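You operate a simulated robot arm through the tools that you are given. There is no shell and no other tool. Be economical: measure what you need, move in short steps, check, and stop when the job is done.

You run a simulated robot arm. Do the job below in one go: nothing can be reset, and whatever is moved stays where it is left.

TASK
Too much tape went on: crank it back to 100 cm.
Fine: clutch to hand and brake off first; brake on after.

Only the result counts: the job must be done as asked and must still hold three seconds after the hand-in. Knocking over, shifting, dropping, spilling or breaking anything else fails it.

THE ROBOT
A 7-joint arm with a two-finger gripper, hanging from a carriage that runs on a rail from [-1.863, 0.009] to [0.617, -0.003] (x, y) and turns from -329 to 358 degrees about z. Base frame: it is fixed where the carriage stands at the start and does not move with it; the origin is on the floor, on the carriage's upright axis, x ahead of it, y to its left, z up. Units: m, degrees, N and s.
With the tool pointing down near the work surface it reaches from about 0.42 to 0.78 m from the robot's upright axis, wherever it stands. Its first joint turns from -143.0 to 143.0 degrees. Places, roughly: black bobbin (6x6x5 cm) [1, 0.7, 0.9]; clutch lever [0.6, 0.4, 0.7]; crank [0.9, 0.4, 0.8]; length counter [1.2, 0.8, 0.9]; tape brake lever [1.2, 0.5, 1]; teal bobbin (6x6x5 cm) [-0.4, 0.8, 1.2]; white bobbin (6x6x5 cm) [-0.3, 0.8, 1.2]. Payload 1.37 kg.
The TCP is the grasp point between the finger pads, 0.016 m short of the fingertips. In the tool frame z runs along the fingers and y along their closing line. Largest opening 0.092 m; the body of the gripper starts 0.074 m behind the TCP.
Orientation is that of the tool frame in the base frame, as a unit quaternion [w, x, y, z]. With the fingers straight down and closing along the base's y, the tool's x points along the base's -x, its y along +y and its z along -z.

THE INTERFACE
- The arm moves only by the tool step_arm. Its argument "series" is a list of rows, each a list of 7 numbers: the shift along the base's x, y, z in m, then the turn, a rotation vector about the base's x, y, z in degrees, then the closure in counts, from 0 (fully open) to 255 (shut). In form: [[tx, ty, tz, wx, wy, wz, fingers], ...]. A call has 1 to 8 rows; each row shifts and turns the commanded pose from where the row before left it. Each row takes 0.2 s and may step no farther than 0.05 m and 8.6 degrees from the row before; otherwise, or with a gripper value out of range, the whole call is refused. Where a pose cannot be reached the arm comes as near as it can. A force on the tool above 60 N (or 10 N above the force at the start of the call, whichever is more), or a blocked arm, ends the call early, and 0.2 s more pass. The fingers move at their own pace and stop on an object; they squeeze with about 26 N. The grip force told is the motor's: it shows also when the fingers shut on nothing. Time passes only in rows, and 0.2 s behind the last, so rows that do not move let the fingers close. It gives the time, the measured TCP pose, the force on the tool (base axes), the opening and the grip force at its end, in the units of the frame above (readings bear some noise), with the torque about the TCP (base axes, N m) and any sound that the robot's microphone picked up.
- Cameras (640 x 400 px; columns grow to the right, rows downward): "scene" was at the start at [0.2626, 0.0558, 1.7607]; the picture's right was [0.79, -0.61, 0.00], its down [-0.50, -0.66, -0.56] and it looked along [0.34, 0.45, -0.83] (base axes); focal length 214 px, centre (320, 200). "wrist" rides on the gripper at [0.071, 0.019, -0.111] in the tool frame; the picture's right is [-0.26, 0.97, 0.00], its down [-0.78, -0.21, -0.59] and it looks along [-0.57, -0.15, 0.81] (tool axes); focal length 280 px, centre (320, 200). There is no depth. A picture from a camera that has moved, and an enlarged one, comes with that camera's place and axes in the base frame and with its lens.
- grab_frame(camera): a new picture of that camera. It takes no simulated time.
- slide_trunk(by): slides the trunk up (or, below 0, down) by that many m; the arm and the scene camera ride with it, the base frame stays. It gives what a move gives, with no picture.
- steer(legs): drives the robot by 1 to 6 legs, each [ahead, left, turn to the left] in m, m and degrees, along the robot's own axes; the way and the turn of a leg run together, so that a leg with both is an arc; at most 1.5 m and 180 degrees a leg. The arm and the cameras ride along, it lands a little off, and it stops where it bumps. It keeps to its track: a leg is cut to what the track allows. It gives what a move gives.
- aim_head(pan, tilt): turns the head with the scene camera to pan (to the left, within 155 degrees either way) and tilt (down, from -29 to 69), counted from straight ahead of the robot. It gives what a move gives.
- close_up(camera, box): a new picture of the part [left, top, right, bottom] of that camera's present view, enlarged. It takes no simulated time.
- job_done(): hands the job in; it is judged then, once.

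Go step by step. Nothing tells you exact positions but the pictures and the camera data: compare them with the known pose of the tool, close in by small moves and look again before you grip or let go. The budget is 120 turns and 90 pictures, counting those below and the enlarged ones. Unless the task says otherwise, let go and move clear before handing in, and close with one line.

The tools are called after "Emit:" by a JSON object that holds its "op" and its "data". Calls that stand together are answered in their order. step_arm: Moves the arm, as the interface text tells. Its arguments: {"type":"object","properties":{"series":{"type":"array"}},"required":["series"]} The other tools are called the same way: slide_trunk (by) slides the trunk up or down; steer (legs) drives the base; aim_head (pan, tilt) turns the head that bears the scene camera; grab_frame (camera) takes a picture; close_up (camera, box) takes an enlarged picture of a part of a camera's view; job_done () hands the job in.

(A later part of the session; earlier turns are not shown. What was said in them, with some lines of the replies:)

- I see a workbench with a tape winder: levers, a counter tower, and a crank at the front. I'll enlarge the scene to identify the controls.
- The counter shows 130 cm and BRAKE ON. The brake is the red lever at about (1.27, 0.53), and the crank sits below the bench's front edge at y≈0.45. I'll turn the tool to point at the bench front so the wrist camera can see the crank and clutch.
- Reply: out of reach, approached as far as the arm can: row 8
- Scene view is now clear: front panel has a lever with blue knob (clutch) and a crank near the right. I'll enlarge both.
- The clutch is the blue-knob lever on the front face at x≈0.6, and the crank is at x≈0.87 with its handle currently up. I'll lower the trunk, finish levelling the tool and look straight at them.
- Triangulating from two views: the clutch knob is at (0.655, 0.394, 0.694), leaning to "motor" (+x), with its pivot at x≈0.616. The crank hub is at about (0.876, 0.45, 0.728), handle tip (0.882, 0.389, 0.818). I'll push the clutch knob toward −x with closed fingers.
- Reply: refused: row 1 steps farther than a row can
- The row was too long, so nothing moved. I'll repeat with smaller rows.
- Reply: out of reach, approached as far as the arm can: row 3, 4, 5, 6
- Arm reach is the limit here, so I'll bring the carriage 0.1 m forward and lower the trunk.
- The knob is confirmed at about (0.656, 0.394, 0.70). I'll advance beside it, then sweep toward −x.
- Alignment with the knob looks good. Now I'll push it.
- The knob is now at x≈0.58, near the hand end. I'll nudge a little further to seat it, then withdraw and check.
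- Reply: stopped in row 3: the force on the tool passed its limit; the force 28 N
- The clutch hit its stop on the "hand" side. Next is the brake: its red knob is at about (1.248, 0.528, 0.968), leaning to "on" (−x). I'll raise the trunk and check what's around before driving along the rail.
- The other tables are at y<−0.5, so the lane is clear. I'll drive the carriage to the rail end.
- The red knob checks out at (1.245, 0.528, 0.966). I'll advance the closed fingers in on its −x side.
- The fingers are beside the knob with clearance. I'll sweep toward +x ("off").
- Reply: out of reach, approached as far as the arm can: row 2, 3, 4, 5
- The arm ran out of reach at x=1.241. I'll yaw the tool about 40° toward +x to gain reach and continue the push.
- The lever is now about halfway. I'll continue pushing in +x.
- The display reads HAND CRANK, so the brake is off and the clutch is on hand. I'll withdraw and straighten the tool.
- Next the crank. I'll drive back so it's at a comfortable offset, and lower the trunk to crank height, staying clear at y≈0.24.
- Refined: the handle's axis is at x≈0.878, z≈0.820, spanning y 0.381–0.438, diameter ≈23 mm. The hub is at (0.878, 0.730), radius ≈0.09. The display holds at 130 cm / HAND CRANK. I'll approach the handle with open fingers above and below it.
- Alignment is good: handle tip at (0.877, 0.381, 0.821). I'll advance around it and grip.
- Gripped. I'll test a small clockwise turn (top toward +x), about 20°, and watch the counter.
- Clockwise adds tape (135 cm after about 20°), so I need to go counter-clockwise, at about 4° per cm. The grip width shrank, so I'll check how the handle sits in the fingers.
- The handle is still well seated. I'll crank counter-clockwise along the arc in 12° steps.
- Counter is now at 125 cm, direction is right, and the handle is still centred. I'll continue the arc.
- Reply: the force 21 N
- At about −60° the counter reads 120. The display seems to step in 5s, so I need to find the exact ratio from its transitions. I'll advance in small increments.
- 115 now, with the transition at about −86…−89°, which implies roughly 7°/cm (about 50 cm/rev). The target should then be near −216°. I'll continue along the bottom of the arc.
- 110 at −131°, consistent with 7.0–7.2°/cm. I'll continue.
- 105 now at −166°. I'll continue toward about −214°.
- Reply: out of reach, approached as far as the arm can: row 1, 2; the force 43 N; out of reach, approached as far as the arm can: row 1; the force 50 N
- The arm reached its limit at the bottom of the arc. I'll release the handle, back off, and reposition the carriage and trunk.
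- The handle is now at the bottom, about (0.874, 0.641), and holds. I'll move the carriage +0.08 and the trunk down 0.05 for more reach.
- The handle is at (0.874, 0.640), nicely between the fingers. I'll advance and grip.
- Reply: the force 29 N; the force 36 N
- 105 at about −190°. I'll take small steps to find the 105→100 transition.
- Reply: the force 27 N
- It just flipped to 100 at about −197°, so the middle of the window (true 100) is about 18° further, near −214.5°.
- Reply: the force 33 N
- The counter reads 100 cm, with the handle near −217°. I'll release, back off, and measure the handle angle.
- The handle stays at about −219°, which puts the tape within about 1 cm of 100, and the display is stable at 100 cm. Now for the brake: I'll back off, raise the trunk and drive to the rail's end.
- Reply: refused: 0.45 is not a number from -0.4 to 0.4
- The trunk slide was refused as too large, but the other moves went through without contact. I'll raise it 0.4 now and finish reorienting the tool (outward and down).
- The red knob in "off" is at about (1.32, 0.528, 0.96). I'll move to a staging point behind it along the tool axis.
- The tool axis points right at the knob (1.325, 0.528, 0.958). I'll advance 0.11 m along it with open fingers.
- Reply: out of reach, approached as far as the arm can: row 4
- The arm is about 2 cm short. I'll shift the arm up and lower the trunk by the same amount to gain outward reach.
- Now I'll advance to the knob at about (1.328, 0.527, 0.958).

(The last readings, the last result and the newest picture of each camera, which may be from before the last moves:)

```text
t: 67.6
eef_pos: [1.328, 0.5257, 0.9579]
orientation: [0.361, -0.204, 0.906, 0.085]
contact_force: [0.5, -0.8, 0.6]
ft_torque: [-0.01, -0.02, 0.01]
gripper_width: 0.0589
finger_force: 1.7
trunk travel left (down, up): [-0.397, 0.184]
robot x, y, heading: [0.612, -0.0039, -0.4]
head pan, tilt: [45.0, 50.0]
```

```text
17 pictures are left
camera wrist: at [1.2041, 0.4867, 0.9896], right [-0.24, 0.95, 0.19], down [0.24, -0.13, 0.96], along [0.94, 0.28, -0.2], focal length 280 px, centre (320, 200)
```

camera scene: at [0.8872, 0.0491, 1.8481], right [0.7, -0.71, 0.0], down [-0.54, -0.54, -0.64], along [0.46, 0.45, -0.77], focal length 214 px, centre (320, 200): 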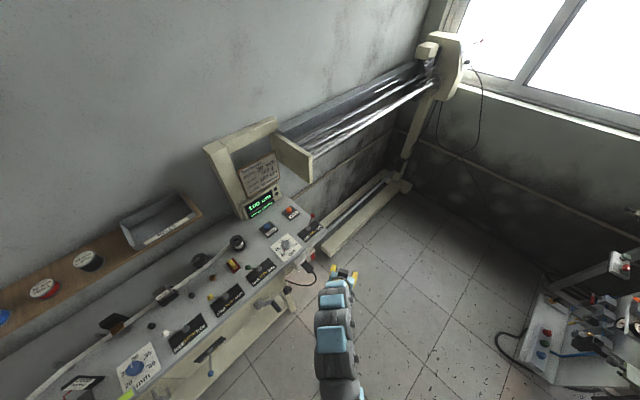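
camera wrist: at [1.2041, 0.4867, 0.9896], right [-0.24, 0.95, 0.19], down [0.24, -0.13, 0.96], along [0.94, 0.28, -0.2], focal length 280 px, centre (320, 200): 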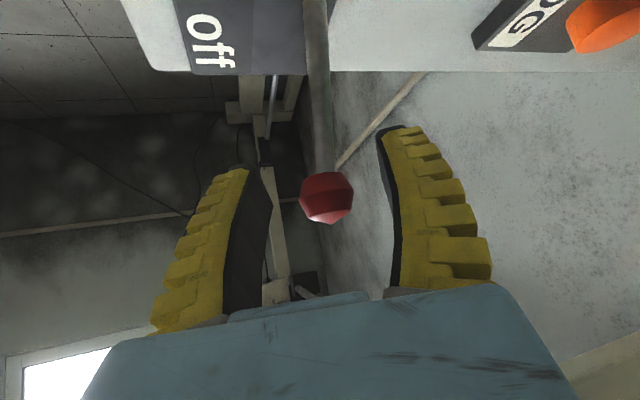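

The knob is between the fingers. I'll grip it and pull toward −x ("on"), following the lever's arc.

Emit:
{"op": "step_arm", "data": {"series": [[0, 0, 0, 0, 0, 0, 255], [0, 0, 0, 0, 0, 0, 255], [-0.013, 0, 0.005, 0, 0, 0, 255], [-0.014, 0, 0.004, 0, 0, 0, 255], [-0.014, 0, 0.001, 0, 0, 0, 255], [-0.014, 0, -0.001, 0, 0, 0, 255], [-0.014, 0, -0.004, 0, 0, 0, 255], [-0.012, 0, -0.005, 0, 0, 0, 255]]}}

Emit:
{"op": "grab_frame", "data": {"camera": "wrist"}}

Emit:
{"op": "close_up", "data": {"camera": "scene", "box": [220, 120, 380, 260]}}

```text
t: 69.4
eef_pos: [1.2536, 0.5253, 0.9634]
orientation: [0.365, -0.201, 0.905, 0.084]
contact_force: [9.7, -5.3, -0.1]
ft_torque: [-0.02, -0.68, 0.03]
gripper_width: 0.0109
finger_force: 28.4
trunk travel left (down, up): [-0.397, 0.184]
robot x, y, heading: [0.6134, -0.0004, -0.4]
head pan, tilt: [45.0, 50.0]
```

```text
16 pictures are left
camera wrist: at [1.1289, 0.4871, 0.9944], right [-0.24, 0.95, 0.19], down [0.23, -0.13, 0.96], along [0.94, 0.27, -0.19], focal length 280 px, centre (320, 200)
```

wrist: 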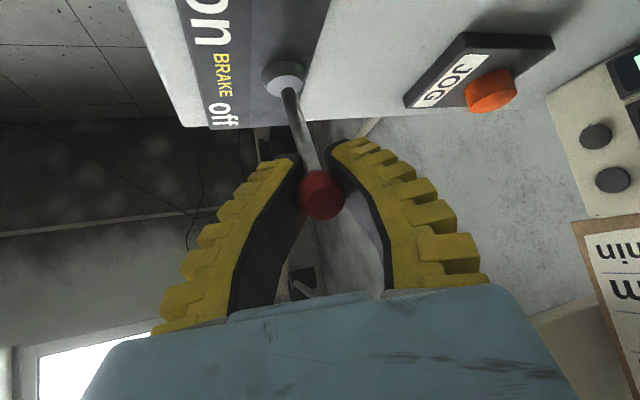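

```text
2.86 times, centred on (300, 190) of scene
camera zoom: at [0.888, 0.0482, 1.7491], right [0.7, -0.71, 0.0], down [-0.54, -0.54, -0.64], along [0.46, 0.45, -0.77], focal length 613 px, centre (377, 229)
```

zoom: 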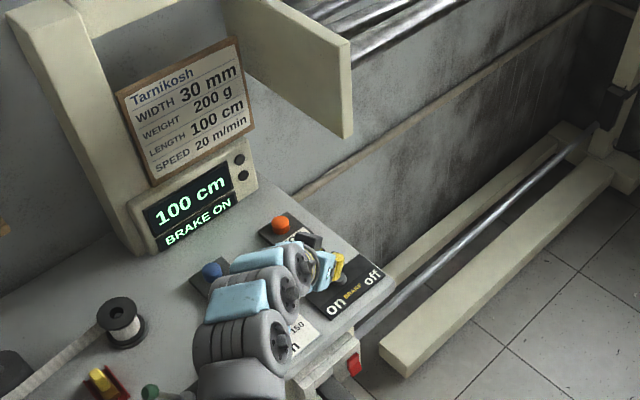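

BRAKE ON, 100 cm. I'll nudge slightly to seat it, release, and retract along the tool axis.

Emit:
{"op": "step_arm", "data": {"series": [[-0.005, 0, -0.001, 0, 0, 0, 255], [0, 0, 0, 0, 0, 0, 120], [0, 0, 0, 0, 0, 0, 100], [-0.025, -0.012, 0.029, 0, 0, 0, 100], [-0.025, -0.012, 0.029, 0, 0, 0, 100], [-0.02, -0.03, 0.029, 0, 0, 0, 100], [-0.01, -0.045, 0.01, 0, 0, 0, 100], [0, -0.045, 0, 0, 0, 0, 100]]}}

Emit:
{"op": "step_arm", "data": {"series": [[0, -0.045, 0, 0, 0, 0, 100], [0, -0.045, 0, 0, 0, 0, 100], [0, -0.045, 0, 0, 0, 0, 100]]}}

Emit:
{"op": "grab_frame", "data": {"camera": "scene"}}

Emit:
{"op": "close_up", "data": {"camera": "scene", "box": [200, 120, 360, 300]}}

```text
t: 71.2
eef_pos: [1.164, 0.3861, 1.051]
orientation: [0.362, -0.203, 0.906, 0.085]
contact_force: [-0.4, 0.6, -0.2]
ft_torque: [-0.04, -0.05, -0.02]
gripper_width: 0.0588
finger_force: 2.3
trunk travel left (down, up): [-0.397, 0.184]
robot x, y, heading: [0.6154, -0.0027, -0.2]
head pan, tilt: [45.0, 50.0]
```

```text
t: 72.0
eef_pos: [1.1631, 0.2609, 1.0533]
orientation: [0.361, -0.203, 0.906, 0.085]
contact_force: [-0.3, -0.2, 0.1]
ft_torque: [0.01, 0.0, 0.05]
gripper_width: 0.0586
finger_force: 1.5
out of reach, approached as far as the arm can: row 3
trunk travel left (down, up): [-0.397, 0.184]
robot x, y, heading: [0.615, -0.0018, -0.5]
head pan, tilt: [45.0, 50.0]
```

```text
14 pictures are left
camera scene: at [0.8872, 0.0491, 1.7482], right [0.7, -0.71, 0.0], down [-0.54, -0.54, -0.64], along [0.46, 0.45, -0.77], focal length 214 px, centre (320, 200)
```

scene: 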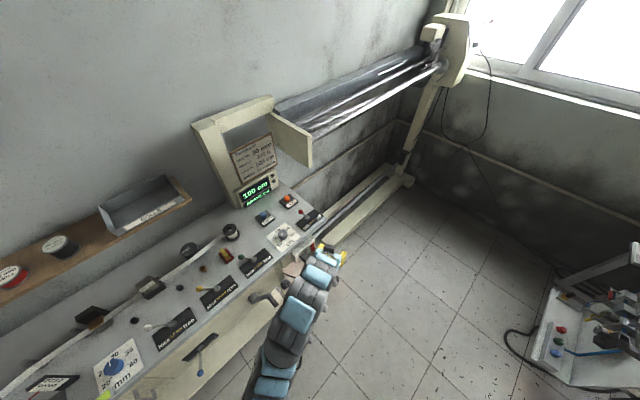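

```text
2.22 times, centred on (280, 210) of scene
camera zoom: at [0.8872, 0.0491, 1.7482], right [0.7, -0.71, 0.0], down [-0.54, -0.54, -0.64], along [0.46, 0.45, -0.77], focal length 477 px, centre (409, 178)
```

zoom: 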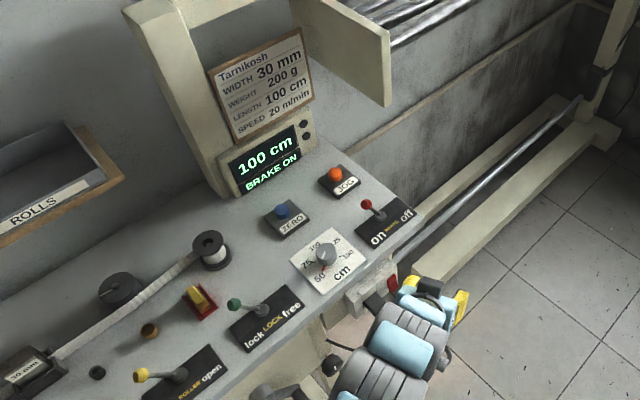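

The display reads 100 cm / BRAKE ON, the other controls look untouched and the arm is clear. I'm handing in.

Emit:
{"op": "job_done", "data": {}}

```text
The job is handed in.
```

I cranked the tape back from 130 cm, and the counter now reads 100 cm. The counter only steps in 5s, and by the handle's angle the tape is within about 1 cm of 100. I set the clutch to hand and took the brake off before cranking. The brake is back on, and the arm is clear of the bench.
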